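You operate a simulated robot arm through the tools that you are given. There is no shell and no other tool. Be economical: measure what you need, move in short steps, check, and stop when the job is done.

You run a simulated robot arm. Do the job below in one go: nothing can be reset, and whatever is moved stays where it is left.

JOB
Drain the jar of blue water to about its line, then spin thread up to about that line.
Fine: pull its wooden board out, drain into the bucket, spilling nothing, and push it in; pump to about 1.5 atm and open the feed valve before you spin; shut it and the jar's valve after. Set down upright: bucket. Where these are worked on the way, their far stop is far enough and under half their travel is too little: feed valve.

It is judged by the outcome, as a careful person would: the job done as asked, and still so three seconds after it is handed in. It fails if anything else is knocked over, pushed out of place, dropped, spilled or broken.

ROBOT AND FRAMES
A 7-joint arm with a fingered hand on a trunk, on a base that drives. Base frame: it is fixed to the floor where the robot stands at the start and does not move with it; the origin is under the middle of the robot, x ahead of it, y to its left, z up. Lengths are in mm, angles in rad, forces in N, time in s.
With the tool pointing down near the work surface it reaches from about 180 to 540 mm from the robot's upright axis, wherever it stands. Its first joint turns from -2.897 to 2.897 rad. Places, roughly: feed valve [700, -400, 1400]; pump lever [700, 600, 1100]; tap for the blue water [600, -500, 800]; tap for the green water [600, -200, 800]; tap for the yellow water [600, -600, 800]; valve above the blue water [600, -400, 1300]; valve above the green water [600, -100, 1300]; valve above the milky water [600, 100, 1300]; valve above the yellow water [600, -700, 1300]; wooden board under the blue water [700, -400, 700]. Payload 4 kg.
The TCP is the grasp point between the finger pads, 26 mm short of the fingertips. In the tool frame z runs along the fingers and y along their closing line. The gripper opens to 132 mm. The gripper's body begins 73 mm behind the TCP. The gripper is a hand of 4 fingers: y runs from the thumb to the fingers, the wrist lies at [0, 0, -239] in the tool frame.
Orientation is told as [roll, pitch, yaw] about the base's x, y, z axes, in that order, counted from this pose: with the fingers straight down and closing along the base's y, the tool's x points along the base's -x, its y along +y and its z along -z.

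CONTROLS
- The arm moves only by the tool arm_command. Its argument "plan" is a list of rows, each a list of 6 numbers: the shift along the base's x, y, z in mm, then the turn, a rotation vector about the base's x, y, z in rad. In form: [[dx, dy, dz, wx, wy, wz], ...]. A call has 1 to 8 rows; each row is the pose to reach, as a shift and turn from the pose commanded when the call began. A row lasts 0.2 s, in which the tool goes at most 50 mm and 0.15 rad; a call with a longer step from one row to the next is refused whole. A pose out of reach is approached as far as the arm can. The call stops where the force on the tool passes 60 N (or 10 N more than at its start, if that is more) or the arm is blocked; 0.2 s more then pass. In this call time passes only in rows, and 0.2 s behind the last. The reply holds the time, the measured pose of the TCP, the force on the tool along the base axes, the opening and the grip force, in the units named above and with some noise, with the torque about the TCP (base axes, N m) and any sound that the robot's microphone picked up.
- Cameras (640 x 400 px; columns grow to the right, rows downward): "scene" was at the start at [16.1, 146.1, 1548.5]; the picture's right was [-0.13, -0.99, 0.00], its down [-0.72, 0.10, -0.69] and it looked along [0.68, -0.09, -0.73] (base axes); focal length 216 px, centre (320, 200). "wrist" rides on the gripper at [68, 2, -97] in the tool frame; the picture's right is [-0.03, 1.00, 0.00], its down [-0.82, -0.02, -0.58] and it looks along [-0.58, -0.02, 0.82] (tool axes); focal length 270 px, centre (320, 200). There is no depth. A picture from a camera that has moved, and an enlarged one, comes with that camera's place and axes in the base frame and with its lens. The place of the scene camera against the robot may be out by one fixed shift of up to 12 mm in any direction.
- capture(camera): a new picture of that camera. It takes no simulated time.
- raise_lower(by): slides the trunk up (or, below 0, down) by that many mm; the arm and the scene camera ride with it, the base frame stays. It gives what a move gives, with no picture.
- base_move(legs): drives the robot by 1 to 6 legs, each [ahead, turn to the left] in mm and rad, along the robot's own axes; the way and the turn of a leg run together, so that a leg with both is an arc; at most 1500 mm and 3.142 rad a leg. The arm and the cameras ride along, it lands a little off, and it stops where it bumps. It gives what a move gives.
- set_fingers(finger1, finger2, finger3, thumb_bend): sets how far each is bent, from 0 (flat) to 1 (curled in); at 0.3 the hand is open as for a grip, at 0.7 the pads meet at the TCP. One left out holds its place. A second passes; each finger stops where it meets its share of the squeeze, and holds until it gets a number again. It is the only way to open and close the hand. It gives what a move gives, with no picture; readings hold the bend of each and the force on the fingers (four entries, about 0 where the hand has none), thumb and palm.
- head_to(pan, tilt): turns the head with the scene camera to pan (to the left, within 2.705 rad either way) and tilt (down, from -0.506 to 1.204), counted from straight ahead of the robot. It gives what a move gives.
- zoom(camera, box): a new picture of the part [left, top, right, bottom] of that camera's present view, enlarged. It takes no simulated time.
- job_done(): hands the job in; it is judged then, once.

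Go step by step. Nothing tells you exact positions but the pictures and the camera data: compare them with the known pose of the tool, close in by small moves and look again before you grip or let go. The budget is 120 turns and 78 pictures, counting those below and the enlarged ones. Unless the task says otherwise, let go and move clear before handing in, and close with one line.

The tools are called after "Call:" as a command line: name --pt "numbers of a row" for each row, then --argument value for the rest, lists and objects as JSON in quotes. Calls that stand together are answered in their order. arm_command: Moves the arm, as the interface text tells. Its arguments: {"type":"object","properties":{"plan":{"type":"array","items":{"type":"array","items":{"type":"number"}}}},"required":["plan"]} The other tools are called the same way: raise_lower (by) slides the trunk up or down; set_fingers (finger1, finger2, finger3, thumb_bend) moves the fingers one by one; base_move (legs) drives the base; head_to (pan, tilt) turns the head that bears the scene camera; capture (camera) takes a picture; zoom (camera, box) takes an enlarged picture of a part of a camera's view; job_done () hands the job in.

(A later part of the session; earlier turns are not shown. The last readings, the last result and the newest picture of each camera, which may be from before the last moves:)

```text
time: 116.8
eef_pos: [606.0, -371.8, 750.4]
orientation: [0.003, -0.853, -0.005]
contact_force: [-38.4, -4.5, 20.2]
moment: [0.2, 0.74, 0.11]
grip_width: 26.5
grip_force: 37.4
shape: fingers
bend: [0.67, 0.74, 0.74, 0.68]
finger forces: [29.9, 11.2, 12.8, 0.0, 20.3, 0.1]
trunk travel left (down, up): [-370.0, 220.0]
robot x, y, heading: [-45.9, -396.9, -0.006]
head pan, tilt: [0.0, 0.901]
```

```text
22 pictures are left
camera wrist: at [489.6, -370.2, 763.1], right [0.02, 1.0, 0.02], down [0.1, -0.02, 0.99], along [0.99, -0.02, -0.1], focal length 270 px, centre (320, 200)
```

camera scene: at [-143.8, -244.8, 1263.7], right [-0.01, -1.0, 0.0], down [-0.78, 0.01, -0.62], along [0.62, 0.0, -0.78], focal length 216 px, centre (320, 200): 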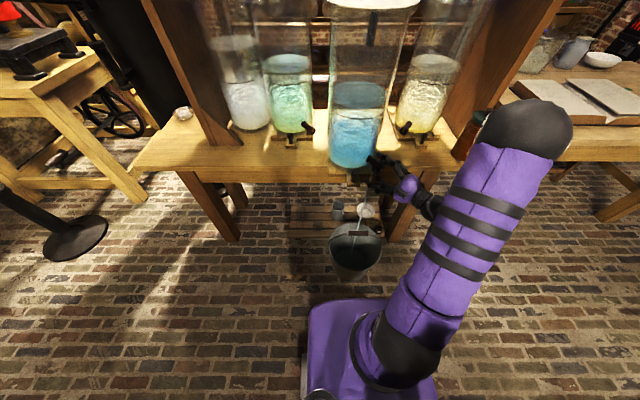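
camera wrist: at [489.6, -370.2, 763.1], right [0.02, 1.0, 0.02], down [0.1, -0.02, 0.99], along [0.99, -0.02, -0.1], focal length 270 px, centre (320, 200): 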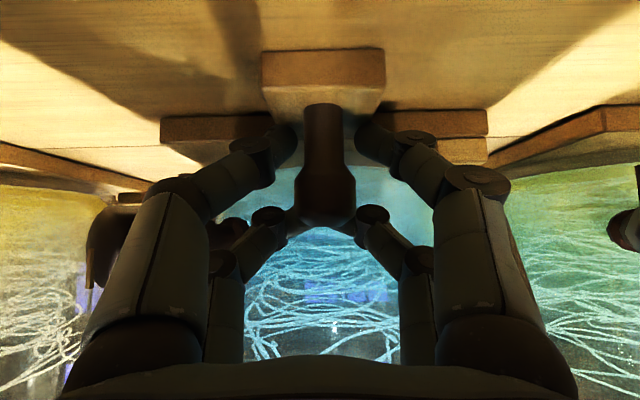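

The board is home against its stop. I let go, back off, fold the hand to point down, raise it and drive toward the pump for a look.

Call:
set_fingers --finger1 0.45 --finger2 0.45 --finger3 0.45 --thumb_bend 0.45

Call:
base_move --legs '[[-260, 0]]'

Call:
raise_lower --by 220

Call:
arm_command --pt "-30 0 20 0 0.14 0" --pt "-60 0 40 0 0.28 0" --pt "-100 0 55 0 0.42 0" --pt "-140 0 70 0 0.56 0" --pt "-180 0 80 0 0.7 0" --pt "-220 0 85 0 0.85 0"

Call:
base_move --legs '[[0, 1.2], [840, 0], [0, -1.2]]'

Call:
head_to --pan 0.2 --tilt 0.35

Call:
capture --camera "scene"

```text
time: 117.8
eef_pos: [608.9, -370.3, 748.7]
orientation: [0.004, -0.85, -0.005]
contact_force: [-24.3, 1.7, -1.1]
moment: [-0.04, 0.17, 0.11]
grip_width: 82.4
grip_force: 11.9
shape: fingers
bend: [0.45, 0.76, 0.77, 0.45]
finger forces: [0.0, 14.3, 9.8, 0.0, 0.1, 0.0]
trunk travel left (down, up): [-370.0, 220.0]
robot x, y, heading: [-47.0, -399.7, -0.006]
head pan, tilt: [0.0, 0.901]
```

```text
time: 119.6
eef_pos: [353.1, -368.9, 750.1]
orientation: [0.004, -0.853, -0.004]
contact_force: [-0.5, -0.6, -0.4]
moment: [0.03, 0.02, 0.0]
grip_width: 82.3
grip_force: 0.0
shape: fingers
bend: [0.45, 0.45, 0.45, 0.45]
finger forces: [0.0, 0.1, 0.0, 0.0, 0.1, 0.0]
trunk travel left (down, up): [-370.0, 220.0]
robot x, y, heading: [-306.0, -398.4, -0.005]
head pan, tilt: [0.0, 0.901]
```

```text
time: 122.0
eef_pos: [353.9, -371.1, 970.2]
orientation: [0.005, -0.854, -0.004]
contact_force: [-0.3, 0.2, 1.0]
moment: [0.01, 0.0, 0.01]
grip_width: 82.4
grip_force: 0.0
shape: fingers
bend: [0.45, 0.45, 0.45, 0.45]
finger forces: [0.0, 0.0, 0.0, 0.1, 0.1, 0.1]
trunk travel left (down, up): [-590.0, 0.0]
robot x, y, heading: [-306.7, -399.7, -0.002]
head pan, tilt: [0.0, 0.901]
```

```text
time: 123.4
eef_pos: [133.1, -369.6, 1054.1]
orientation: [0.002, -0.003, -0.003]
contact_force: [0.6, -0.6, -1.2]
moment: [0.0, -0.03, -0.06]
grip_width: 82.3
grip_force: 0.0
shape: fingers
bend: [0.45, 0.45, 0.45, 0.45]
finger forces: [0.0, 0.1, 0.0, 0.1, 0.1, 0.0]
trunk travel left (down, up): [-590.0, 0.0]
robot x, y, heading: [-302.1, -399.2, -0.002]
head pan, tilt: [0.0, 0.901]
```

```text
time: 134.3
eef_pos: [435.4, 392.5, 1053.8]
orientation: [0.002, -0.004, 0.0]
contact_force: [0.0, -0.7, 0.9]
moment: [-0.02, 0.04, 0.01]
grip_width: 82.5
grip_force: 0.1
shape: fingers
bend: [0.45, 0.45, 0.45, 0.45]
finger forces: [0.0, 0.0, 0.1, 0.0, 0.0, 0.1]
trunk travel left (down, up): [-590.0, 0.0]
robot x, y, heading: [-4.1, 361.6, 0.003]
head pan, tilt: [0.0, 0.901]
```

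```text
time: 135.3
eef_pos: [434.3, 394.0, 1053.4]
orientation: [0.002, -0.002, 0.001]
contact_force: [0.4, -0.1, -0.1]
moment: [0.0, -0.02, -0.04]
grip_width: 82.3
grip_force: 0.0
shape: fingers
bend: [0.45, 0.45, 0.45, 0.45]
finger forces: [0.1, 0.0, 0.1, 0.0, 0.1, 0.0]
trunk travel left (down, up): [-590.0, 0.0]
robot x, y, heading: [2.4, 360.7, -0.0]
head pan, tilt: [0.201, 0.351]
```

```text
21 pictures are left
camera scene: at [26.6, 539.0, 1654.0], right [0.2, -0.98, 0.0], down [-0.34, -0.07, -0.94], along [0.92, 0.19, -0.34], focal length 216 px, centre (320, 200)
```

scene: 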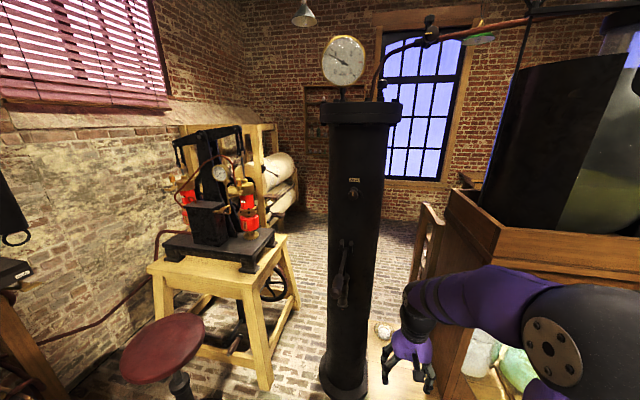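

Call:
zoom --camera "scene" --box '[300, 30, 400, 90]'

Call:
zoom --camera "scene" --box '[300, 210, 440, 340]'

```text
6.40 times, centred on (350, 60) of scene
camera zoom: at [26.6, 539.0, 1654.0], right [0.2, -0.98, 0.0], down [-0.34, -0.07, -0.94], along [0.92, 0.19, -0.34], focal length 1384 px, centre (128, 1096)
```

zoom: 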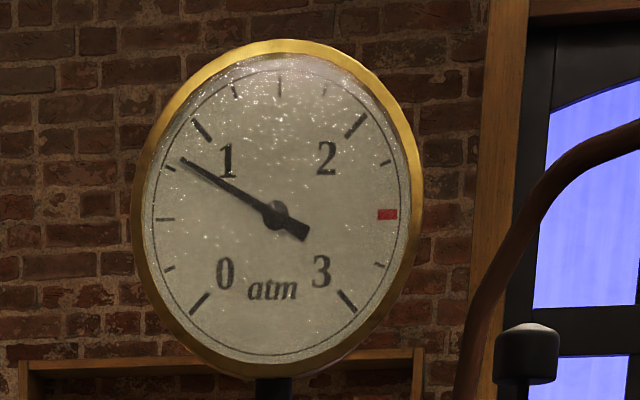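

```text
3.08 times, centred on (370, 275) of scene
camera zoom: at [26.6, 539.0, 1654.0], right [0.2, -0.98, 0.0], down [-0.34, -0.07, -0.94], along [0.92, 0.19, -0.34], focal length 666 px, centre (166, -31)
```

zoom: 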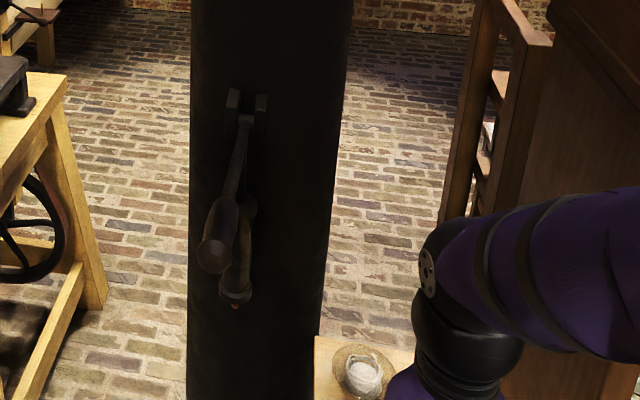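

The gauge reads about 0.8 atm and 1.5 is straight up. The pump lever runs from the cylinder bracket (~(880, 590, 1115)) toward me, its handle end about (530, 593, 1185). I move in front of it.

Call:
base_move --legs '[[0, 1.71], [231, 0], [0, -1.71]]'

Call:
arm_command --pt "0 -10 40 0 0 0" --pt "0 -20 80 0 0 0" --pt "0 -30 120 0 0 0" --pt "0 -30 165 0 0 0"

Call:
capture --camera "wrist"

```text
time: 146.3
eef_pos: [395.4, 633.4, 1054.1]
orientation: [0.002, -0.004, 0.028]
contact_force: [0.1, -0.3, -0.1]
moment: [-0.02, 0.03, -0.01]
grip_width: 82.4
grip_force: 0.0
shape: fingers
bend: [0.45, 0.45, 0.45, 0.45]
finger forces: [0.0, 0.1, 0.0, 0.0, 0.0, 0.0]
trunk travel left (down, up): [-590.0, 0.0]
robot x, y, heading: [-33.8, 590.6, 0.028]
head pan, tilt: [0.201, 0.351]
```

```text
time: 147.3
eef_pos: [396.8, 602.3, 1218.6]
orientation: [0.002, -0.002, 0.03]
contact_force: [0.0, 0.1, 0.0]
moment: [0.01, -0.04, 0.01]
grip_width: 82.5
grip_force: 0.0
shape: fingers
bend: [0.45, 0.45, 0.45, 0.45]
finger forces: [0.0, 0.1, 0.1, 0.0, 0.1, 0.1]
trunk travel left (down, up): [-590.0, 0.0]
robot x, y, heading: [-38.0, 592.1, 0.027]
head pan, tilt: [0.201, 0.351]
```

```text
18 pictures are left
camera wrist: at [329.1, 601.5, 1316.4], right [0.0, 1.0, 0.0], down [0.81, 0.0, 0.58], along [0.58, 0.0, -0.81], focal length 270 px, centre (320, 200)
```

wrist: 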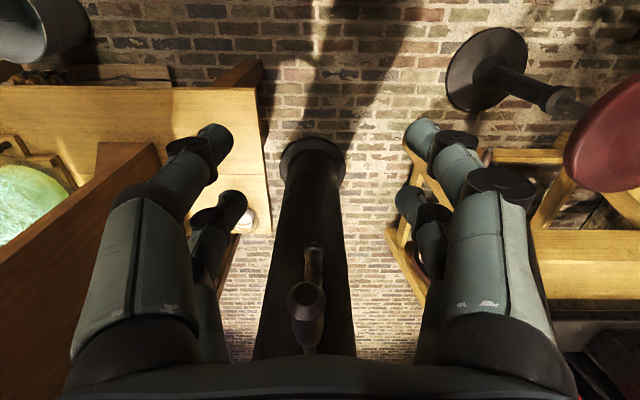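

Handle end is at about (520, 590, 1188), extending away from me. I raise, drive 100 mm forward, and go over it.

Call:
arm_command --pt "0 -6 25 0 0 0" --pt "0 -12 47 0 0 -0.02"

Call:
base_move --legs '[[115, 0]]'

Call:
arm_command --pt "20 -3 0 0 0 0" --pt "40 -3 0 0 0 0"

Call:
capture --camera "wrist"

```text
time: 147.9
eef_pos: [397.3, 591.4, 1265.6]
orientation: [0.002, -0.004, 0.009]
contact_force: [0.3, 0.5, 0.9]
moment: [-0.01, 0.0, 0.02]
grip_width: 82.5
grip_force: 0.0
shape: fingers
bend: [0.45, 0.45, 0.45, 0.45]
finger forces: [0.0, 0.0, 0.0, 0.0, 0.0, 0.0]
trunk travel left (down, up): [-590.0, 0.0]
robot x, y, heading: [-43.4, 591.4, 0.026]
head pan, tilt: [0.201, 0.351]
```

```text
time: 149.1
eef_pos: [510.7, 596.0, 1264.3]
orientation: [0.002, -0.004, 0.011]
contact_force: [1.1, 0.0, -0.4]
moment: [0.02, 0.0, 0.03]
grip_width: 82.5
grip_force: 0.0
shape: fingers
bend: [0.45, 0.45, 0.45, 0.45]
finger forces: [0.1, 0.0, 0.1, 0.0, 0.0, 0.0]
trunk travel left (down, up): [-590.0, 0.0]
robot x, y, heading: [71.2, 593.3, 0.026]
head pan, tilt: [0.201, 0.351]
```

```text
time: 149.7
eef_pos: [549.2, 593.5, 1263.0]
orientation: [0.002, -0.004, 0.01]
contact_force: [-0.4, -0.5, -1.0]
moment: [0.0, 0.02, 0.04]
grip_width: 82.3
grip_force: 0.0
shape: fingers
bend: [0.45, 0.45, 0.45, 0.45]
finger forces: [0.1, 0.0, 0.0, 0.0, 0.0, 0.0]
trunk travel left (down, up): [-590.0, 0.0]
robot x, y, heading: [69.4, 592.9, 0.026]
head pan, tilt: [0.201, 0.351]
```

```text
17 pictures are left
camera wrist: at [481.5, 594.0, 1361.2], right [0.01, 1.0, 0.0], down [0.81, -0.01, 0.58], along [0.58, -0.01, -0.81], focal length 270 px, centre (320, 200)
```

wrist: 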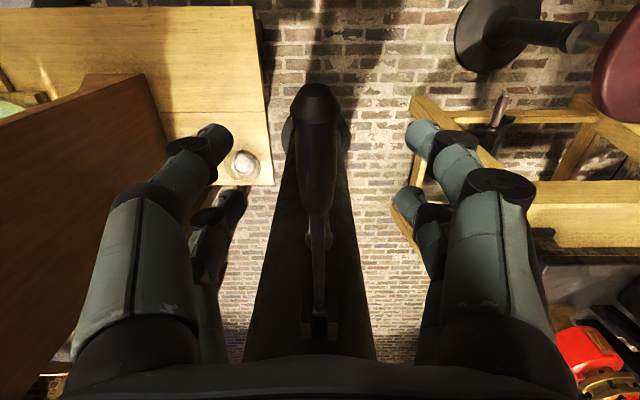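

The handle lies straight under the hand. Descend and close on it.

Call:
arm_command --pt "8 -1 -40 0 0 0" --pt "12 -1 -78 0 0 0"

Call:
set_fingers --finger1 0.75 --finger2 0.75 --finger3 0.75 --thumb_bend 0.75

Call:
arm_command --pt "0 0 -15 0 0 0" --pt "-1 0 -30 0 0 0" --pt "-3 0 -45 0 0 0"

```text
time: 150.3
eef_pos: [562.7, 592.2, 1186.6]
orientation: [0.0, -0.003, 0.012]
contact_force: [-0.3, -0.5, -0.7]
moment: [-0.03, 0.02, -0.02]
grip_width: 82.4
grip_force: 0.1
shape: fingers
bend: [0.45, 0.45, 0.45, 0.45]
finger forces: [0.0, 0.0, 0.0, 0.1, 0.1, 0.0]
trunk travel left (down, up): [-590.0, 0.0]
robot x, y, heading: [73.8, 594.5, 0.031]
head pan, tilt: [0.201, 0.351]
```

```text
time: 151.3
eef_pos: [562.5, 591.8, 1185.5]
orientation: [0.002, -0.001, 0.01]
contact_force: [-0.7, -7.3, -11.8]
moment: [-0.05, -0.1, 0.15]
grip_width: 24.1
grip_force: 21.9
shape: fingers
bend: [0.63, 0.63, 0.62, 0.66]
finger forces: [8.4, 8.9, 9.1, 0.0, 16.7, 0.2]
trunk travel left (down, up): [-590.0, 0.0]
robot x, y, heading: [69.3, 594.8, 0.027]
head pan, tilt: [0.201, 0.351]
```

```text
time: 152.1
eef_pos: [556.5, 591.8, 1142.1]
orientation: [0.002, -0.006, 0.011]
contact_force: [-7.4, -8.8, 4.5]
moment: [-0.16, -0.23, 0.1]
grip_width: 23.7
grip_force: 21.7
shape: fingers
bend: [0.64, 0.65, 0.64, 0.66]
finger forces: [7.6, 9.4, 10.0, 0.0, 16.3, 0.1]
trunk travel left (down, up): [-590.0, 0.0]
robot x, y, heading: [69.5, 596.4, 0.028]
head pan, tilt: [0.201, 0.351]
```

The lever follows. Continue down along its arc to find the lower stop.

Call:
arm_command --pt "-1 0 -25 0 0 0" --pt "0 0 -50 0 0 0" --pt "2 0 -70 0 0 0" --pt "5 0 -90 0 0 0" --pt "9 0 -110 0 0 0" --pt "14 0 -130 0 0 0"

Call:
zoom --camera "scene" --box '[280, 10, 420, 100]'

```text
time: 153.5
eef_pos: [570.4, 593.3, 1011.9]
orientation: [0.001, -0.005, 0.011]
contact_force: [-3.6, 1.0, 6.4]
moment: [-0.11, -0.38, 0.0]
grip_width: 0.0
grip_force: 2.9
shape: fingers
bend: [0.71, 0.71, 0.7, 0.73]
finger forces: [0.1, 0.0, 0.0, 0.0, 0.0, 6.5]
trunk travel left (down, up): [-590.0, 0.0]
robot x, y, heading: [70.1, 593.9, 0.026]
head pan, tilt: [0.201, 0.351]
```

```text
4.44 times, centred on (350, 55) of scene
camera zoom: at [94.5, 771.6, 1654.1], right [0.23, -0.97, 0.0], down [-0.33, -0.08, -0.94], along [0.91, 0.21, -0.34], focal length 961 px, centre (187, 844)
```

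zoom: 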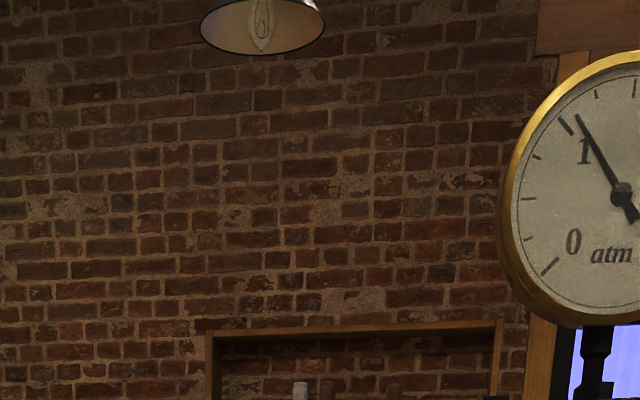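

The stroke raised the gauge to about 1.1 atm; the handle is now caged between palm and closed fingers. Lift it back up.

Call:
arm_command --pt "-8 0 35 0 0 0" --pt "-13 0 70 0 0 0" --pt "-15 0 105 0 0 0" --pt "-13 0 135 0 0 0" --pt "-10 0 160 0 0 0" --pt "-6 0 182 0 0 0"

Call:
zoom --camera "scene" --box '[370, 10, 450, 80]'

```text
time: 154.9
eef_pos: [566.9, 590.3, 1195.5]
orientation: [0.001, -0.009, 0.011]
contact_force: [2.1, -6.0, -15.4]
moment: [-0.05, -0.22, 0.13]
grip_width: 26.1
grip_force: 15.1
shape: fingers
bend: [0.61, 0.63, 0.63, 0.65]
finger forces: [7.4, 5.5, 5.1, 0.1, 12.3, 0.0]
trunk travel left (down, up): [-590.0, 0.0]
robot x, y, heading: [75.8, 596.4, 0.029]
head pan, tilt: [0.201, 0.351]
```

```text
5.71 times, centred on (410, 45) of scene
camera zoom: at [96.2, 770.4, 1654.4], right [0.23, -0.97, 0.0], down [-0.33, -0.08, -0.94], along [0.91, 0.22, -0.34], focal length 1236 px, centre (-194, 1086)
```

zoom: 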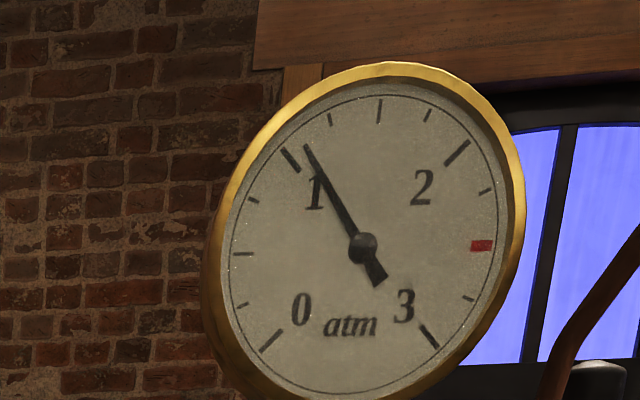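

Gauge about 1.1. Second down stroke the same way.

Call:
arm_command --pt "-4 0 -25 0 0 0" --pt "-8 0 -55 0 0 0" --pt "-10 0 -80 0 0 0" --pt "-9 0 -105 0 0 0" --pt "-7 0 -130 0 0 0" --pt "-3 0 -155 0 0 0" --pt "2 0 -178 0 0 0" --pt "4 0 -190 0 0 0"

Call:
zoom --camera "scene" --box '[370, 10, 450, 80]'

```text
time: 156.2
eef_pos: [559.9, 591.2, 1065.9]
orientation: [-0.001, -0.016, 0.012]
contact_force: [-10.6, -3.4, 33.1]
moment: [0.02, 0.64, 0.05]
grip_width: 2.5
grip_force: 25.5
shape: fingers
bend: [0.7, 0.66, 0.65, 0.74]
finger forces: [12.9, 9.6, 8.4, 0.0, 20.0, 0.1]
trunk travel left (down, up): [-590.0, 0.0]
robot x, y, heading: [69.2, 595.8, 0.027]
head pan, tilt: [0.201, 0.351]
stopped in row 6: the force on the tool passed its limit at 77 N (the readings are from after the stop); the commanded pose is now the measured one
```

```text
5.71 times, centred on (410, 45) of scene
camera zoom: at [92.4, 771.2, 1654.7], right [0.23, -0.97, 0.0], down [-0.33, -0.08, -0.94], along [0.91, 0.21, -0.34], focal length 1236 px, centre (-194, 1086)
```

zoom: 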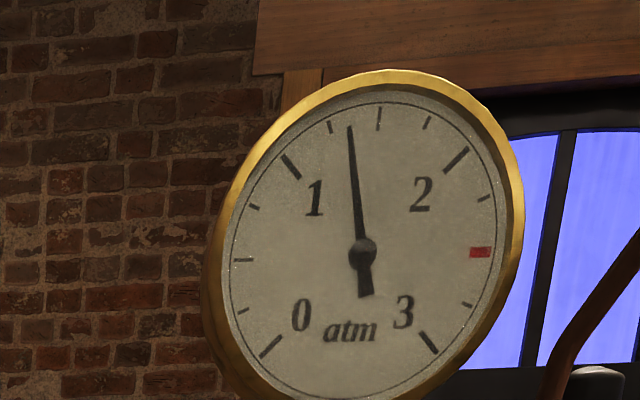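

About 1.36 atm at the lower stop. A half stroke should give 1.5: lift 65 mm, then down again.

Call:
arm_command --pt "-3 0 25 0 0 0" --pt "-5 0 45 0 0 0" --pt "-4 0 65 0 0 0"

Call:
arm_command --pt "-2 0 -22 0 0 0" --pt "0 0 -45 0 0 0" --pt "3 0 -64 0 0 0"

Call:
zoom --camera "scene" --box '[370, 10, 450, 80]'

```text
time: 157.0
eef_pos: [556.4, 592.1, 1126.5]
orientation: [0.0, -0.012, 0.01]
contact_force: [-2.7, 2.2, 6.8]
moment: [0.13, -0.02, -0.07]
grip_width: 0.1
grip_force: 8.0
shape: fingers
bend: [0.7, 0.68, 0.66, 0.74]
finger forces: [4.3, 5.9, 5.1, 0.0, 0.0, 0.0]
trunk travel left (down, up): [-590.0, 0.0]
robot x, y, heading: [73.0, 595.5, 0.034]
head pan, tilt: [0.201, 0.351]
```

```text
time: 157.8
eef_pos: [560.8, 591.0, 1066.4]
orientation: [-0.001, -0.016, 0.012]
contact_force: [-5.4, -0.2, 36.5]
moment: [-0.04, -0.29, -0.12]
grip_width: 0.0
grip_force: 23.7
shape: fingers
bend: [0.7, 0.7, 0.69, 0.74]
finger forces: [11.2, 15.5, 20.3, 0.0, 0.1, 0.1]
trunk travel left (down, up): [-590.0, 0.0]
robot x, y, heading: [74.3, 595.3, 0.032]
head pan, tilt: [0.201, 0.351]
```

```text
5.71 times, centred on (410, 45) of scene
camera zoom: at [91.8, 771.4, 1654.9], right [0.23, -0.97, 0.0], down [-0.33, -0.08, -0.94], along [0.92, 0.21, -0.34], focal length 1236 px, centre (-194, 1086)
```

zoom: 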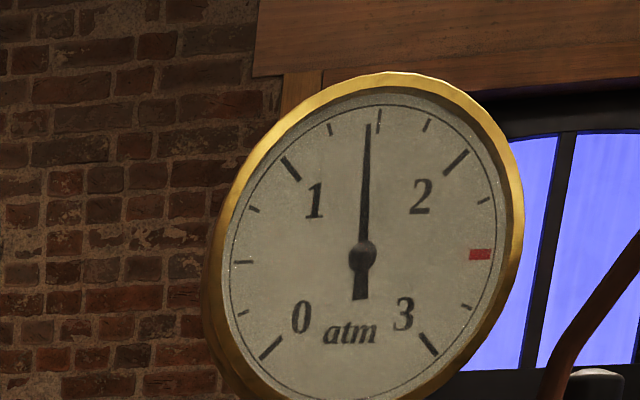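

About 1.45 atm: good. I release the lever, lift clear and drive back to the blue jar for the feed valve.

Call:
set_fingers --finger1 0.3 --finger2 0.3 --finger3 0.3 --thumb_bend 0.3

Call:
arm_command --pt "0 0 40 0 0 0" --pt "0 0 80 0 0 0" --pt "-10 0 120 0 0 0" --pt "-20 0 165 0 0 0" --pt "-40 0 205 0 0 0"

Call:
base_move --legs '[[-350, -0.03], [0, -1.571], [965, 0], [0, 1.571]]'

Call:
set_fingers --finger1 0.45 --finger2 0.45 --finger3 0.45 --thumb_bend 0.45

```text
time: 158.8
eef_pos: [562.1, 591.6, 1062.8]
orientation: [-0.001, -0.012, 0.01]
contact_force: [0.2, 0.4, 4.1]
moment: [-0.07, 0.1, -0.01]
grip_width: 132.4
grip_force: 1.8
shape: fingers
bend: [0.3, 0.3, 0.3, 0.3]
finger forces: [0.0, 0.1, 0.1, 0.1, 0.0, 4.2]
trunk travel left (down, up): [-590.0, 0.0]
robot x, y, heading: [74.2, 595.3, 0.028]
head pan, tilt: [0.201, 0.351]
```

```text
time: 160.0
eef_pos: [518.6, 592.7, 1268.9]
orientation: [0.0, -0.01, 0.014]
contact_force: [-0.6, 0.2, -0.4]
moment: [0.0, -0.01, -0.02]
grip_width: 132.3
grip_force: 0.0
shape: fingers
bend: [0.3, 0.3, 0.3, 0.3]
finger forces: [0.0, 0.0, 0.0, 0.0, 0.1, 0.1]
trunk travel left (down, up): [-590.0, 0.0]
robot x, y, heading: [72.3, 596.0, 0.031]
head pan, tilt: [0.201, 0.351]
```

```text
time: 175.4
eef_pos: [194.0, -389.0, 1268.9]
orientation: [0.0, -0.011, 0.022]
contact_force: [0.0, 0.2, -0.4]
moment: [0.0, 0.01, -0.02]
grip_width: 132.6
grip_force: 0.1
shape: fingers
bend: [0.3, 0.3, 0.3, 0.3]
finger forces: [0.1, 0.1, 0.1, 0.0, 0.1, 0.0]
trunk travel left (down, up): [-590.0, 0.0]
robot x, y, heading: [-254.0, -389.1, 0.041]
head pan, tilt: [0.201, 0.351]
```

```text
time: 176.4
eef_pos: [193.8, -388.9, 1268.1]
orientation: [-0.001, -0.012, 0.024]
contact_force: [0.3, 0.0, 0.0]
moment: [0.0, -0.03, -0.01]
grip_width: 83.5
grip_force: 0.2
shape: fingers
bend: [0.45, 0.45, 0.45, 0.45]
finger forces: [0.0, 0.0, 0.0, 0.0, 0.0, 0.0]
trunk travel left (down, up): [-590.0, 0.0]
robot x, y, heading: [-256.4, -392.8, 0.04]
head pan, tilt: [0.201, 0.351]
```

Turn the hand level, pointing at the rig, at the feed valve's height.

Call:
arm_command --pt "36 0 -4 0 -0.15 0" --pt "71 0 -3 0 -0.3 0" --pt "104 0 3 0 -0.45 0" --pt "135 0 14 0 -0.6 0" --pt "163 0 29 0 -0.75 0" --pt "187 0 48 0 -0.9 0" --pt "207 0 71 0 -1.05 0" --pt "223 0 96 0 -1.2 0"

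Call:
arm_command --pt "10 4 28 0 -0.13 -0.01" --pt "15 8 50 0 -0.26 -0.022" --pt "16 12 67 0 -0.36 -0.022"

Call:
capture --camera "wrist"

```text
time: 178.2
eef_pos: [418.4, -390.4, 1364.1]
orientation: [-0.061, -1.212, 0.064]
contact_force: [1.2, 0.9, 0.3]
moment: [0.02, 0.0, 0.04]
grip_width: 83.7
grip_force: 0.0
shape: fingers
bend: [0.45, 0.45, 0.45, 0.45]
finger forces: [0.0, 0.1, 0.1, 0.1, 0.0, 0.0]
trunk travel left (down, up): [-590.0, 0.0]
robot x, y, heading: [-252.2, -392.6, 0.043]
head pan, tilt: [0.201, 0.351]
```

```text
time: 179.0
eef_pos: [433.6, -378.5, 1431.8]
orientation: [-1.713, -1.551, 1.69]
contact_force: [0.2, 0.8, 0.8]
moment: [0.01, 0.01, 0.02]
grip_width: 82.8
grip_force: 0.2
shape: fingers
bend: [0.45, 0.45, 0.45, 0.45]
finger forces: [0.0, 0.0, 0.0, 0.1, 0.0, 0.1]
trunk travel left (down, up): [-590.0, 0.0]
robot x, y, heading: [-252.4, -392.9, 0.044]
head pan, tilt: [0.201, 0.351]
```

```text
12 pictures are left
camera wrist: at [337.9, -376.0, 1363.9], right [0.02, 1.0, 0.01], down [-0.58, 0.01, 0.81], along [0.81, -0.02, 0.58], focal length 270 px, centre (320, 200)
```

wrist: 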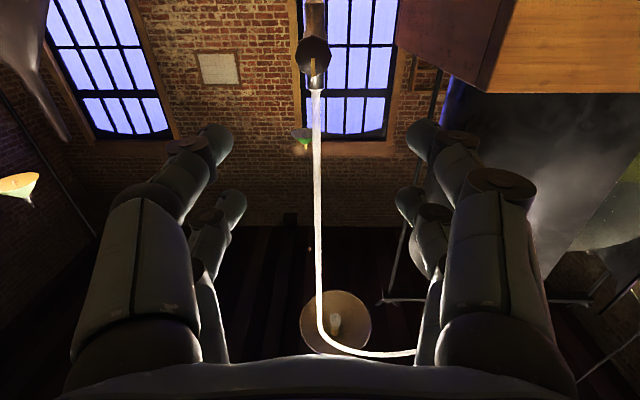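

The feed knob is straight ahead, about (615, -388, 1401). Approach to ~70 mm short and look again.

Call:
base_move --legs '[[110, -0.04]]'

Call:
arm_command --pt "0 -12 -11 0 0 0.02"

Call:
capture --camera "wrist"

```text
time: 180.2
eef_pos: [551.0, -401.4, 1430.4]
orientation: [-1.543, -1.55, 1.484]
contact_force: [0.1, -0.1, -0.3]
moment: [-0.02, -0.03, 0.04]
grip_width: 82.9
grip_force: 0.1
shape: fingers
bend: [0.45, 0.45, 0.45, 0.45]
finger forces: [0.1, 0.0, 0.1, 0.0, 0.1, 0.0]
trunk travel left (down, up): [-590.0, 0.0]
robot x, y, heading: [-135.1, -393.4, 0.005]
head pan, tilt: [0.201, 0.351]
```

```text
time: 180.6
eef_pos: [550.1, -412.8, 1419.9]
orientation: [-1.563, -1.554, 1.526]
contact_force: [0.0, 0.9, 0.1]
moment: [0.0, 0.02, 0.0]
grip_width: 82.8
grip_force: 0.1
shape: fingers
bend: [0.45, 0.45, 0.45, 0.45]
finger forces: [0.0, 0.0, 0.1, 0.1, 0.0, 0.1]
trunk travel left (down, up): [-590.0, 0.0]
robot x, y, heading: [-137.3, -386.3, 0.002]
head pan, tilt: [0.201, 0.351]
```

```text
11 pictures are left
camera wrist: at [453.3, -409.7, 1351.6], right [0.04, 1.0, 0.01], down [-0.58, 0.02, 0.82], along [0.82, -0.04, 0.58], focal length 270 px, centre (320, 200)
```

wrist: 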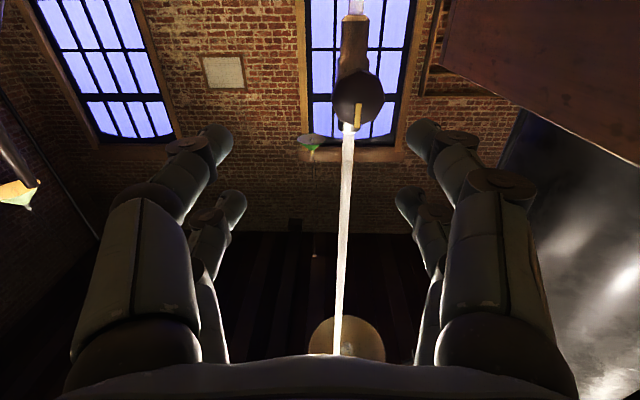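

Knob at about (635, -393, 1402). Align, advance and pinch it with the thumb/finger1 pair.

Call:
arm_command --pt "10 19 2 0 0 0.045" --pt "45 19 2 0 0 0.045" --pt "81 19 2 0 0 0.045"

Call:
set_fingers --finger1 0.75 --thumb_bend 0.75

Call:
zoom --camera "wrist" --box '[200, 60, 440, 280]'

```text
time: 181.4
eef_pos: [630.2, -395.1, 1421.3]
orientation: [-1.495, -1.551, 1.5]
contact_force: [-0.3, -0.4, -1.0]
moment: [0.0, -0.02, 0.01]
grip_width: 83.0
grip_force: 0.1
shape: fingers
bend: [0.45, 0.45, 0.45, 0.45]
finger forces: [0.0, 0.0, 0.1, 0.0, 0.0, 0.0]
trunk travel left (down, up): [-590.0, 0.0]
robot x, y, heading: [-137.4, -387.4, 0.003]
head pan, tilt: [0.201, 0.351]
```

```text
time: 182.4
eef_pos: [629.0, -395.3, 1420.8]
orientation: [-1.571, -1.552, 1.575]
contact_force: [1.6, -3.2, 0.5]
moment: [-0.03, -0.08, -0.04]
grip_width: 31.1
grip_force: 9.6
shape: fingers
bend: [0.59, 0.45, 0.45, 0.67]
finger forces: [8.9, 0.1, 0.0, 0.0, 11.0, 0.0]
trunk travel left (down, up): [-590.0, 0.0]
robot x, y, heading: [-137.0, -387.5, 0.0]
head pan, tilt: [0.201, 0.351]
```

```text
1.82 times, centred on (320, 170) of wrist
camera zoom: at [533.2, -396.1, 1353.8], right [0.0, 1.0, 0.01], down [-0.58, -0.01, 0.82], along [0.82, 0.0, 0.58], focal length 491 px, centre (320, 254)
```

zoom: 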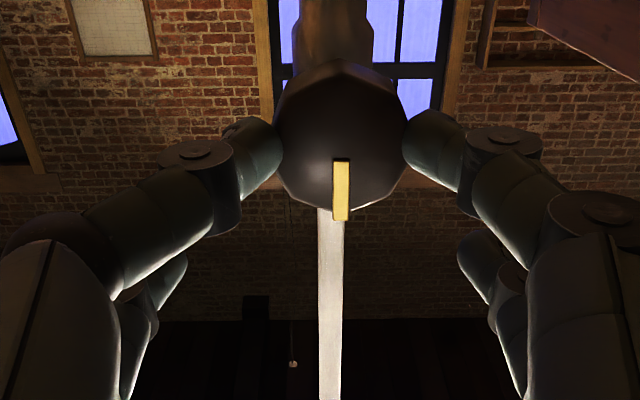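

Good pinch. Turn the feed valve open (counter-clockwise), 1.2 rad then on to the stop.

Call:
arm_command --pt "0 2.8 -0.2 -0.15 0 0" --pt "0 5.6 -0.85 -0.3 0 0" --pt "0 8.3 -1.9 -0.45 0 0" --pt "0 10.7 -3.3 -0.6 0 0" --pt "0 13 -5.1 -0.75 0 0" --pt "0 14.9 -7.2 -0.9 0 0" --pt "0 16.5 -9.5 -1.05 0 0" --pt "0 17.7 -12.1 -1.2 0 0"

Call:
arm_command --pt "0 0.8 -2.7 -0.15 0 0" --pt "0 1.3 -5.6 -0.3 0 0"

Call:
zoom --camera "wrist" --box '[200, 60, 440, 280]'

```text
time: 184.2
eef_pos: [629.7, -374.3, 1412.0]
orientation: [-1.569, -0.349, 1.576]
contact_force: [-1.1, 0.0, 13.2]
moment: [-0.17, -0.33, -0.08]
grip_width: 30.8
grip_force: 11.6
shape: fingers
bend: [0.6, 0.45, 0.45, 0.67]
finger forces: [5.7, 0.0, 0.0, 0.0, 18.3, 0.1]
trunk travel left (down, up): [-590.0, 0.0]
robot x, y, heading: [-141.1, -389.1, 0.007]
head pan, tilt: [0.201, 0.351]
```

```text
time: 184.8
eef_pos: [628.5, -374.6, 1405.2]
orientation: [-1.566, -0.049, 1.573]
contact_force: [-1.6, 1.4, 14.8]
moment: [-0.2, -0.4, 0.03]
grip_width: 30.6
grip_force: 12.1
shape: fingers
bend: [0.61, 0.45, 0.45, 0.66]
finger forces: [5.0, 0.0, 0.0, 0.0, 19.6, 0.0]
trunk travel left (down, up): [-590.0, 0.0]
robot x, y, heading: [-136.3, -389.6, 0.003]
head pan, tilt: [0.201, 0.351]
```

```text
1.82 times, centred on (320, 170) of wrist
camera zoom: at [532.7, -443.5, 1401.6], right [0.0, 0.07, -1.0], down [-0.58, 0.81, 0.06], along [0.82, 0.58, 0.04], focal length 491 px, centre (320, 254)
```

zoom: 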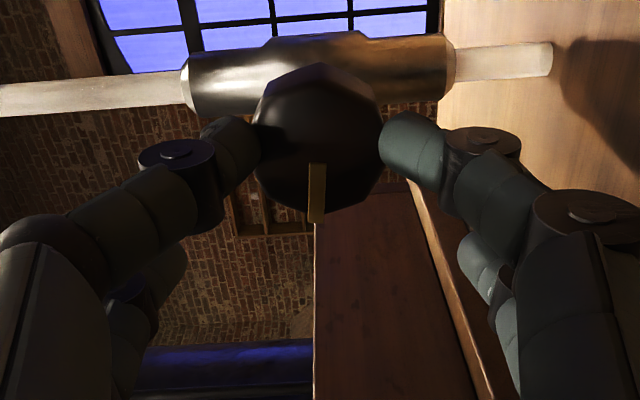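

The knob turned with the hand by 1.5 rad. I release, withdraw, roll back and go down to the valve above the blue jar.

Call:
set_fingers --finger1 0.45 --thumb_bend 0.45

Call:
arm_command --pt "-40 0 0 0 0 0" --pt "-80 0 0 0 0 0"

Call:
base_move --legs '[[-110, 0]]'

Call:
arm_command --pt "0 0 -15 0.14 0 0" --pt "0 2 -30 0.28 0 0" --pt "0 4 -45 0.42 0 0" --pt "0 6 -60 0.56 0 0" --pt "0 8 -75 0.7 0 0" --pt "0 10 -90 0.84 0 0" --pt "0 12 -105 0.98 0 0" --pt "0 12 -119 1.12 0 0"

Call:
arm_command --pt "0 0 0 0.14 0 0" --pt "0 0 0 0.28 0 0" --pt "0 0 0 0.38 0 0"

Call:
capture --camera "wrist"

```text
time: 185.8
eef_pos: [630.5, -374.4, 1404.5]
orientation: [-1.563, -0.052, 1.57]
contact_force: [0.2, -0.3, 0.3]
moment: [0.0, 0.02, 0.03]
grip_width: 82.3
grip_force: 0.1
shape: fingers
bend: [0.45, 0.45, 0.45, 0.45]
finger forces: [0.0, 0.0, 0.0, 0.0, 0.1, 0.0]
trunk travel left (down, up): [-590.0, 0.0]
robot x, y, heading: [-139.0, -388.8, -0.0]
head pan, tilt: [0.201, 0.351]
```

```text
time: 186.4
eef_pos: [550.0, -374.8, 1406.4]
orientation: [-1.564, -0.052, 1.572]
contact_force: [0.1, -0.5, -0.1]
moment: [0.03, -0.02, 0.0]
grip_width: 82.1
grip_force: 0.1
shape: fingers
bend: [0.45, 0.45, 0.45, 0.45]
finger forces: [0.0, 0.0, 0.0, 0.0, 0.0, 0.1]
trunk travel left (down, up): [-590.0, 0.0]
robot x, y, heading: [-137.1, -388.8, -0.001]
head pan, tilt: [0.201, 0.351]
```

```text
time: 187.6
eef_pos: [438.8, -377.6, 1407.7]
orientation: [-1.565, -0.054, 1.568]
contact_force: [0.6, 0.3, -0.4]
moment: [-0.03, 0.01, -0.01]
grip_width: 82.5
grip_force: 0.0
shape: fingers
bend: [0.45, 0.45, 0.45, 0.45]
finger forces: [0.0, 0.1, 0.0, 0.0, 0.0, 0.0]
trunk travel left (down, up): [-590.0, 0.0]
robot x, y, heading: [-248.4, -389.4, 0.003]
head pan, tilt: [0.201, 0.351]
```

```text
time: 189.4
eef_pos: [440.9, -364.6, 1287.0]
orientation: [-1.563, -1.176, 1.567]
contact_force: [0.2, -0.9, 0.1]
moment: [0.04, 0.04, 0.02]
grip_width: 82.4
grip_force: 0.1
shape: fingers
bend: [0.45, 0.45, 0.45, 0.45]
finger forces: [0.1, 0.0, 0.0, 0.0, 0.0, 0.0]
trunk travel left (down, up): [-590.0, 0.0]
robot x, y, heading: [-248.2, -387.8, -0.001]
head pan, tilt: [0.201, 0.351]
```

```text
time: 190.2
eef_pos: [440.5, -364.1, 1289.1]
orientation: [-1.471, -1.552, 1.475]
contact_force: [1.2, -0.4, 0.0]
moment: [0.0, 0.04, 0.02]
grip_width: 82.6
grip_force: 0.1
shape: fingers
bend: [0.45, 0.45, 0.45, 0.45]
finger forces: [0.0, 0.0, 0.1, 0.0, 0.0, 0.1]
trunk travel left (down, up): [-590.0, 0.0]
robot x, y, heading: [-249.2, -387.9, 0.005]
head pan, tilt: [0.201, 0.351]
```

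```text
8 pictures are left
camera wrist: at [344.2, -364.8, 1220.3], right [-0.01, 1.0, 0.01], down [-0.58, -0.01, 0.82], along [0.82, 0.0, 0.58], focal length 270 px, centre (320, 200)
```

wrist: 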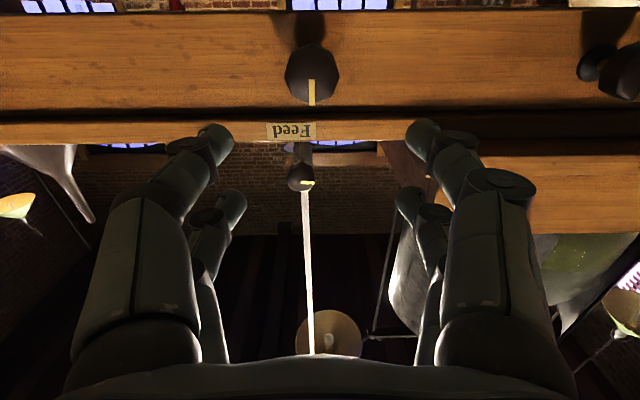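

The feed mark now lies sideways: open. The jar valve's knob is at about (511, -369, 1251). Align and pinch it.

Call:
arm_command --pt "10 -5 -19 0 0 0" --pt "40 -5 -19 0 0 0" --pt "70 -5 -19 0 0 0"

Call:
set_fingers --finger1 0.75 --thumb_bend 0.75

Call:
capture --camera "wrist"

```text
time: 191.0
eef_pos: [510.4, -368.8, 1268.8]
orientation: [-1.441, -1.551, 1.447]
contact_force: [-0.2, -1.6, -0.1]
moment: [-0.01, 0.01, -0.01]
grip_width: 82.2
grip_force: 0.0
shape: fingers
bend: [0.45, 0.45, 0.45, 0.45]
finger forces: [0.1, 0.0, 0.0, 0.0, 0.1, 0.0]
trunk travel left (down, up): [-590.0, 0.0]
robot x, y, heading: [-248.6, -386.8, 0.005]
head pan, tilt: [0.201, 0.351]
```

```text
time: 192.0
eef_pos: [511.2, -369.9, 1269.6]
orientation: [-1.485, -1.553, 1.49]
contact_force: [-0.3, 0.1, 0.8]
moment: [-0.01, -0.02, 0.0]
grip_width: 0.0
grip_force: 0.0
shape: fingers
bend: [0.73, 0.45, 0.45, 0.73]
finger forces: [0.0, 0.0, 0.1, 0.1, 0.1, 0.1]
trunk travel left (down, up): [-590.0, 0.0]
robot x, y, heading: [-247.1, -388.6, -0.001]
head pan, tilt: [0.201, 0.351]
```

```text
7 pictures are left
camera wrist: at [414.2, -369.2, 1201.3], right [-0.01, 1.0, 0.01], down [-0.58, -0.01, 0.82], along [0.82, 0.0, 0.58], focal length 270 px, centre (320, 200)
```

wrist: 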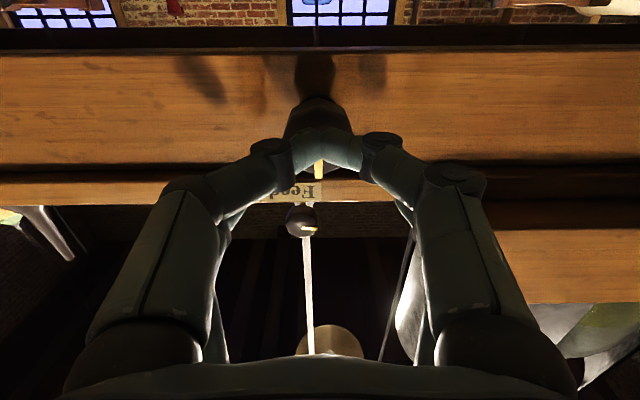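

The hand closed short of the knob, which is larger and farther: about (562, -370, 1262). Re-open, raise 12 and advance 45 mm, then pinch.

Call:
set_fingers --finger1 0.42 --thumb_bend 0.42

Call:
arm_command --pt "0 0 12 0 0 0" --pt "25 0 12 0 0 0" --pt "46 0 12 0 0 0"

Call:
set_fingers --finger1 0.75 --thumb_bend 0.75

```text
time: 193.0
eef_pos: [510.1, -368.5, 1267.8]
orientation: [-1.487, -1.551, 1.492]
contact_force: [-0.1, -0.3, 0.4]
moment: [0.02, 0.0, 0.05]
grip_width: 92.6
grip_force: 0.1
shape: fingers
bend: [0.42, 0.45, 0.45, 0.42]
finger forces: [0.0, 0.0, 0.0, 0.0, 0.1, 0.0]
trunk travel left (down, up): [-590.0, 0.0]
robot x, y, heading: [-248.7, -390.1, -0.005]
head pan, tilt: [0.201, 0.351]
```

```text
time: 193.8
eef_pos: [546.8, -370.1, 1280.0]
orientation: [-1.288, -1.552, 1.292]
contact_force: [-58.8, 2.9, -13.6]
moment: [0.44, -0.77, -1.36]
grip_width: 92.5
grip_force: 29.2
shape: fingers
bend: [0.42, 0.46, 0.54, 0.42]
finger forces: [0.1, 14.5, 44.2, 0.1, 0.0, 0.0]
trunk travel left (down, up): [-590.0, 0.0]
robot x, y, heading: [-252.7, -388.8, 0.005]
head pan, tilt: [0.201, 0.351]
```

```text
time: 194.8
eef_pos: [547.6, -372.2, 1281.7]
orientation: [-1.346, -1.552, 1.347]
contact_force: [-61.8, -3.6, -20.5]
moment: [-0.1, -1.02, -0.73]
grip_width: 23.4
grip_force: 47.5
shape: fingers
bend: [0.63, 0.48, 0.59, 0.67]
finger forces: [8.4, 26.7, 44.6, 0.0, 15.1, 0.0]
trunk travel left (down, up): [-590.0, 0.0]
robot x, y, heading: [-250.1, -390.9, -0.001]
head pan, tilt: [0.201, 0.351]
```

Fingers 2/3 hit the plank overhang above. I back off, curl those two in, and re-approach with the thumb/finger1 pair only.

Call:
set_fingers --finger1 0.42 --thumb_bend 0.42

Call:
arm_command --pt "-30 0 0 0 0 0" --pt "-50 0 -2 0 0 0"

Call:
set_fingers --finger2 1.0 --finger3 1.0

Call:
arm_command --pt "20 0 0 0 0 0" --pt "38 0 0 0 0 0" --pt "52 0 0 0 0 0"

Call:
set_fingers --finger1 0.75 --thumb_bend 0.75

Call:
capture --camera "wrist"

```text
time: 195.8
eef_pos: [548.5, -370.2, 1284.0]
orientation: [-1.603, -1.552, 1.606]
contact_force: [-60.3, 2.4, -13.4]
moment: [0.29, -0.77, -1.3]
grip_width: 92.7
grip_force: 30.9
shape: fingers
bend: [0.42, 0.47, 0.55, 0.42]
finger forces: [0.0, 17.5, 43.8, 0.0, 0.0, 0.0]
trunk travel left (down, up): [-590.0, 0.0]
robot x, y, heading: [-252.9, -386.4, 0.004]
head pan, tilt: [0.201, 0.351]
```

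```text
time: 196.4
eef_pos: [507.4, -370.8, 1278.0]
orientation: [-1.598, -1.549, 1.603]
contact_force: [0.4, 0.6, -0.5]
moment: [0.02, -0.01, 0.0]
grip_width: 92.7
grip_force: 0.0
shape: fingers
bend: [0.42, 0.45, 0.45, 0.42]
finger forces: [0.0, 0.0, 0.0, 0.0, 0.0, 0.0]
trunk travel left (down, up): [-590.0, 0.0]
robot x, y, heading: [-247.2, -390.9, 0.006]
head pan, tilt: [0.201, 0.351]
```

```text
time: 197.4
eef_pos: [506.5, -370.5, 1277.2]
orientation: [-1.488, -1.552, 1.494]
contact_force: [-0.3, 0.3, -0.2]
moment: [0.01, 0.02, 0.0]
grip_width: 92.4
grip_force: 0.0
shape: fingers
bend: [0.42, 0.75, 0.75, 0.42]
finger forces: [0.0, 0.0, 0.0, 0.0, 0.0, 0.1]
trunk travel left (down, up): [-590.0, 0.0]
robot x, y, heading: [-249.4, -386.5, 0.008]
head pan, tilt: [0.201, 0.351]
```

```text
time: 198.2
eef_pos: [557.7, -368.9, 1279.6]
orientation: [-1.531, -1.551, 1.536]
contact_force: [-1.8, 0.3, -0.2]
moment: [0.02, 0.06, -0.09]
grip_width: 92.6
grip_force: 0.8
shape: fingers
bend: [0.42, 0.78, 0.78, 0.42]
finger forces: [0.1, 0.0, 0.0, 0.1, 1.9, 0.0]
trunk travel left (down, up): [-590.0, 0.0]
robot x, y, heading: [-248.9, -392.3, 0.003]
head pan, tilt: [0.201, 0.351]
```

```text
time: 199.2
eef_pos: [558.7, -370.8, 1279.6]
orientation: [-1.534, -1.553, 1.54]
contact_force: [11.8, -5.7, 5.7]
moment: [-0.1, -0.23, 0.02]
grip_width: 5.9
grip_force: 11.5
shape: fingers
bend: [0.73, 0.87, 0.87, 0.66]
finger forces: [9.1, 0.0, 0.0, 0.0, 14.7, 0.0]
trunk travel left (down, up): [-590.0, 0.0]
robot x, y, heading: [-249.0, -385.4, 0.004]
head pan, tilt: [0.201, 0.351]
```

```text
6 pictures are left
camera wrist: at [463.4, -371.7, 1211.0], right [0.0, 1.0, 0.01], down [-0.58, -0.01, 0.82], along [0.82, 0.0, 0.58], focal length 270 px, centre (320, 200)
```

wrist: 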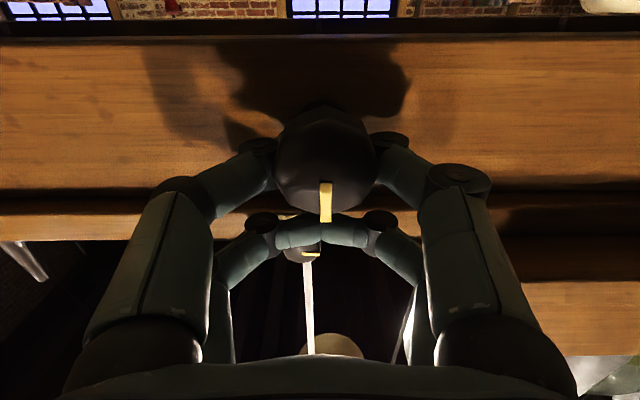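

The pair reached behind the knob. Open, back off 18 mm, close again.

Call:
set_fingers --finger1 0.45 --thumb_bend 0.45

Call:
arm_command --pt "-18 0 0 0 0 0"

Call:
set_fingers --finger1 0.75 --thumb_bend 0.75

```text
time: 200.2
eef_pos: [557.6, -369.8, 1278.8]
orientation: [-1.467, -1.552, 1.474]
contact_force: [-6.3, 1.3, -2.2]
moment: [0.13, 0.14, -0.29]
grip_width: 81.9
grip_force: 2.9
shape: fingers
bend: [0.45, 0.97, 0.97, 0.45]
finger forces: [0.0, 0.1, 0.1, 0.0, 6.3, 0.0]
trunk travel left (down, up): [-590.0, 0.0]
robot x, y, heading: [-248.3, -389.3, 0.001]
head pan, tilt: [0.201, 0.351]
```

```text
time: 200.6
eef_pos: [538.4, -370.4, 1277.3]
orientation: [-1.498, -1.551, 1.504]
contact_force: [0.1, 0.2, -0.3]
moment: [-0.01, 0.0, 0.01]
grip_width: 82.2
grip_force: 0.0
shape: fingers
bend: [0.45, 0.97, 0.97, 0.45]
finger forces: [0.0, 0.0, 0.0, 0.1, 0.1, 0.0]
trunk travel left (down, up): [-590.0, 0.0]
robot x, y, heading: [-250.6, -390.9, 0.004]
head pan, tilt: [0.201, 0.351]
```

```text
time: 201.6
eef_pos: [540.8, -370.8, 1278.0]
orientation: [-1.474, -1.553, 1.476]
contact_force: [9.3, -7.1, 1.9]
moment: [-0.15, -0.18, -0.01]
grip_width: 31.7
grip_force: 12.7
shape: fingers
bend: [0.59, 0.97, 0.97, 0.66]
finger forces: [8.1, 0.0, 0.0, 0.0, 17.4, 0.0]
trunk travel left (down, up): [-590.0, 0.0]
robot x, y, heading: [-246.4, -389.8, 0.005]
head pan, tilt: [0.201, 0.351]
```

Good pinch (32 mm). I aim the head at the jar, then start opening the jar valve.

Call:
head_to --pan -0.16 --tilt 0.68

Call:
arm_command --pt "0 2.7 -0.2 -0.15 0 0" --pt "0 5.3 -0.8 -0.3 0 0" --pt "0 7.8 -1.8 -0.45 0 0" --pt "0 10.2 -3.1 -0.6 0 0" --pt "0 12.3 -4.8 -0.75 0 0"

Call:
capture --camera "scene"

```text
time: 202.5
eef_pos: [540.1, -372.0, 1277.5]
orientation: [-1.462, -1.552, 1.469]
contact_force: [7.0, -8.1, 2.3]
moment: [-0.16, -0.21, -0.05]
grip_width: 31.8
grip_force: 13.4
shape: fingers
bend: [0.59, 0.97, 0.97, 0.65]
finger forces: [7.8, 0.0, 0.1, 0.0, 18.0, 0.0]
trunk travel left (down, up): [-590.0, 0.0]
robot x, y, heading: [-248.8, -391.2, -0.003]
head pan, tilt: [-0.161, 0.681]
```

```text
time: 203.7
eef_pos: [540.5, -358.5, 1273.5]
orientation: [-1.567, -0.799, 1.57]
contact_force: [8.0, -0.5, 7.1]
moment: [-0.06, -0.23, 0.11]
grip_width: 31.7
grip_force: 12.7
shape: fingers
bend: [0.59, 0.97, 0.97, 0.65]
finger forces: [8.9, 0.0, 0.0, 0.0, 16.8, 0.1]
trunk travel left (down, up): [-590.0, 0.0]
robot x, y, heading: [-247.0, -386.7, -0.001]
head pan, tilt: [-0.161, 0.681]
```

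```text
5 pictures are left
camera scene: at [-227.3, -246.4, 1624.4], right [-0.16, -0.99, 0.0], down [-0.62, 0.1, -0.78], along [0.77, -0.12, -0.63], focal length 216 px, centre (320, 200)
```

scene: 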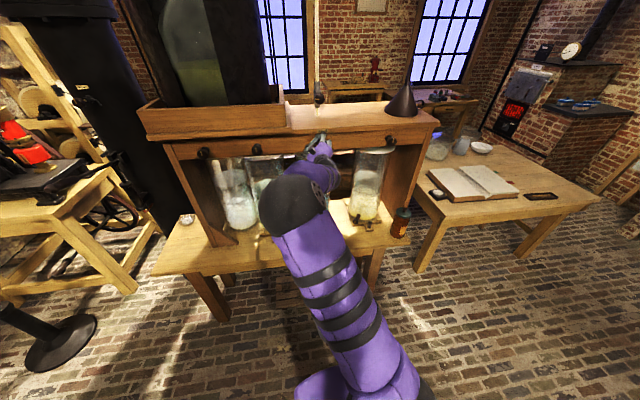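

The elbow hides the blue jar. I pan the head to bring the camera to the right and peek past it.

Call:
head_to --pan -0.9 --tilt 0.6

Call:
zoom --camera "scene" --box '[90, 180, 250, 320]'

```text
time: 204.8
eef_pos: [541.4, -357.1, 1272.5]
orientation: [-1.565, -0.804, 1.568]
contact_force: [7.3, 0.6, 9.5]
moment: [-0.14, -0.22, 0.12]
grip_width: 31.6
grip_force: 13.7
shape: fingers
bend: [0.59, 0.97, 0.97, 0.65]
finger forces: [9.2, 0.1, 0.0, 0.0, 17.1, 0.0]
trunk travel left (down, up): [-590.0, 0.0]
robot x, y, heading: [-249.1, -389.2, 0.003]
head pan, tilt: [-0.901, 0.6]
```

```text
2.86 times, centred on (170, 250) of scene
camera zoom: at [-256.8, -301.6, 1631.4], right [-0.78, -0.62, 0.0], down [-0.35, 0.44, -0.82], along [0.51, -0.65, -0.57], focal length 618 px, centre (749, 57)
```

zoom: 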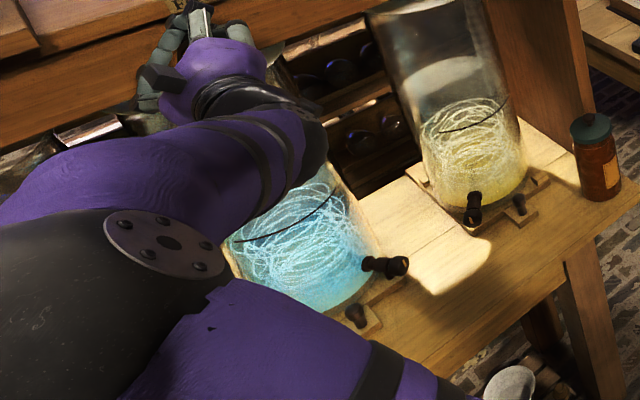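

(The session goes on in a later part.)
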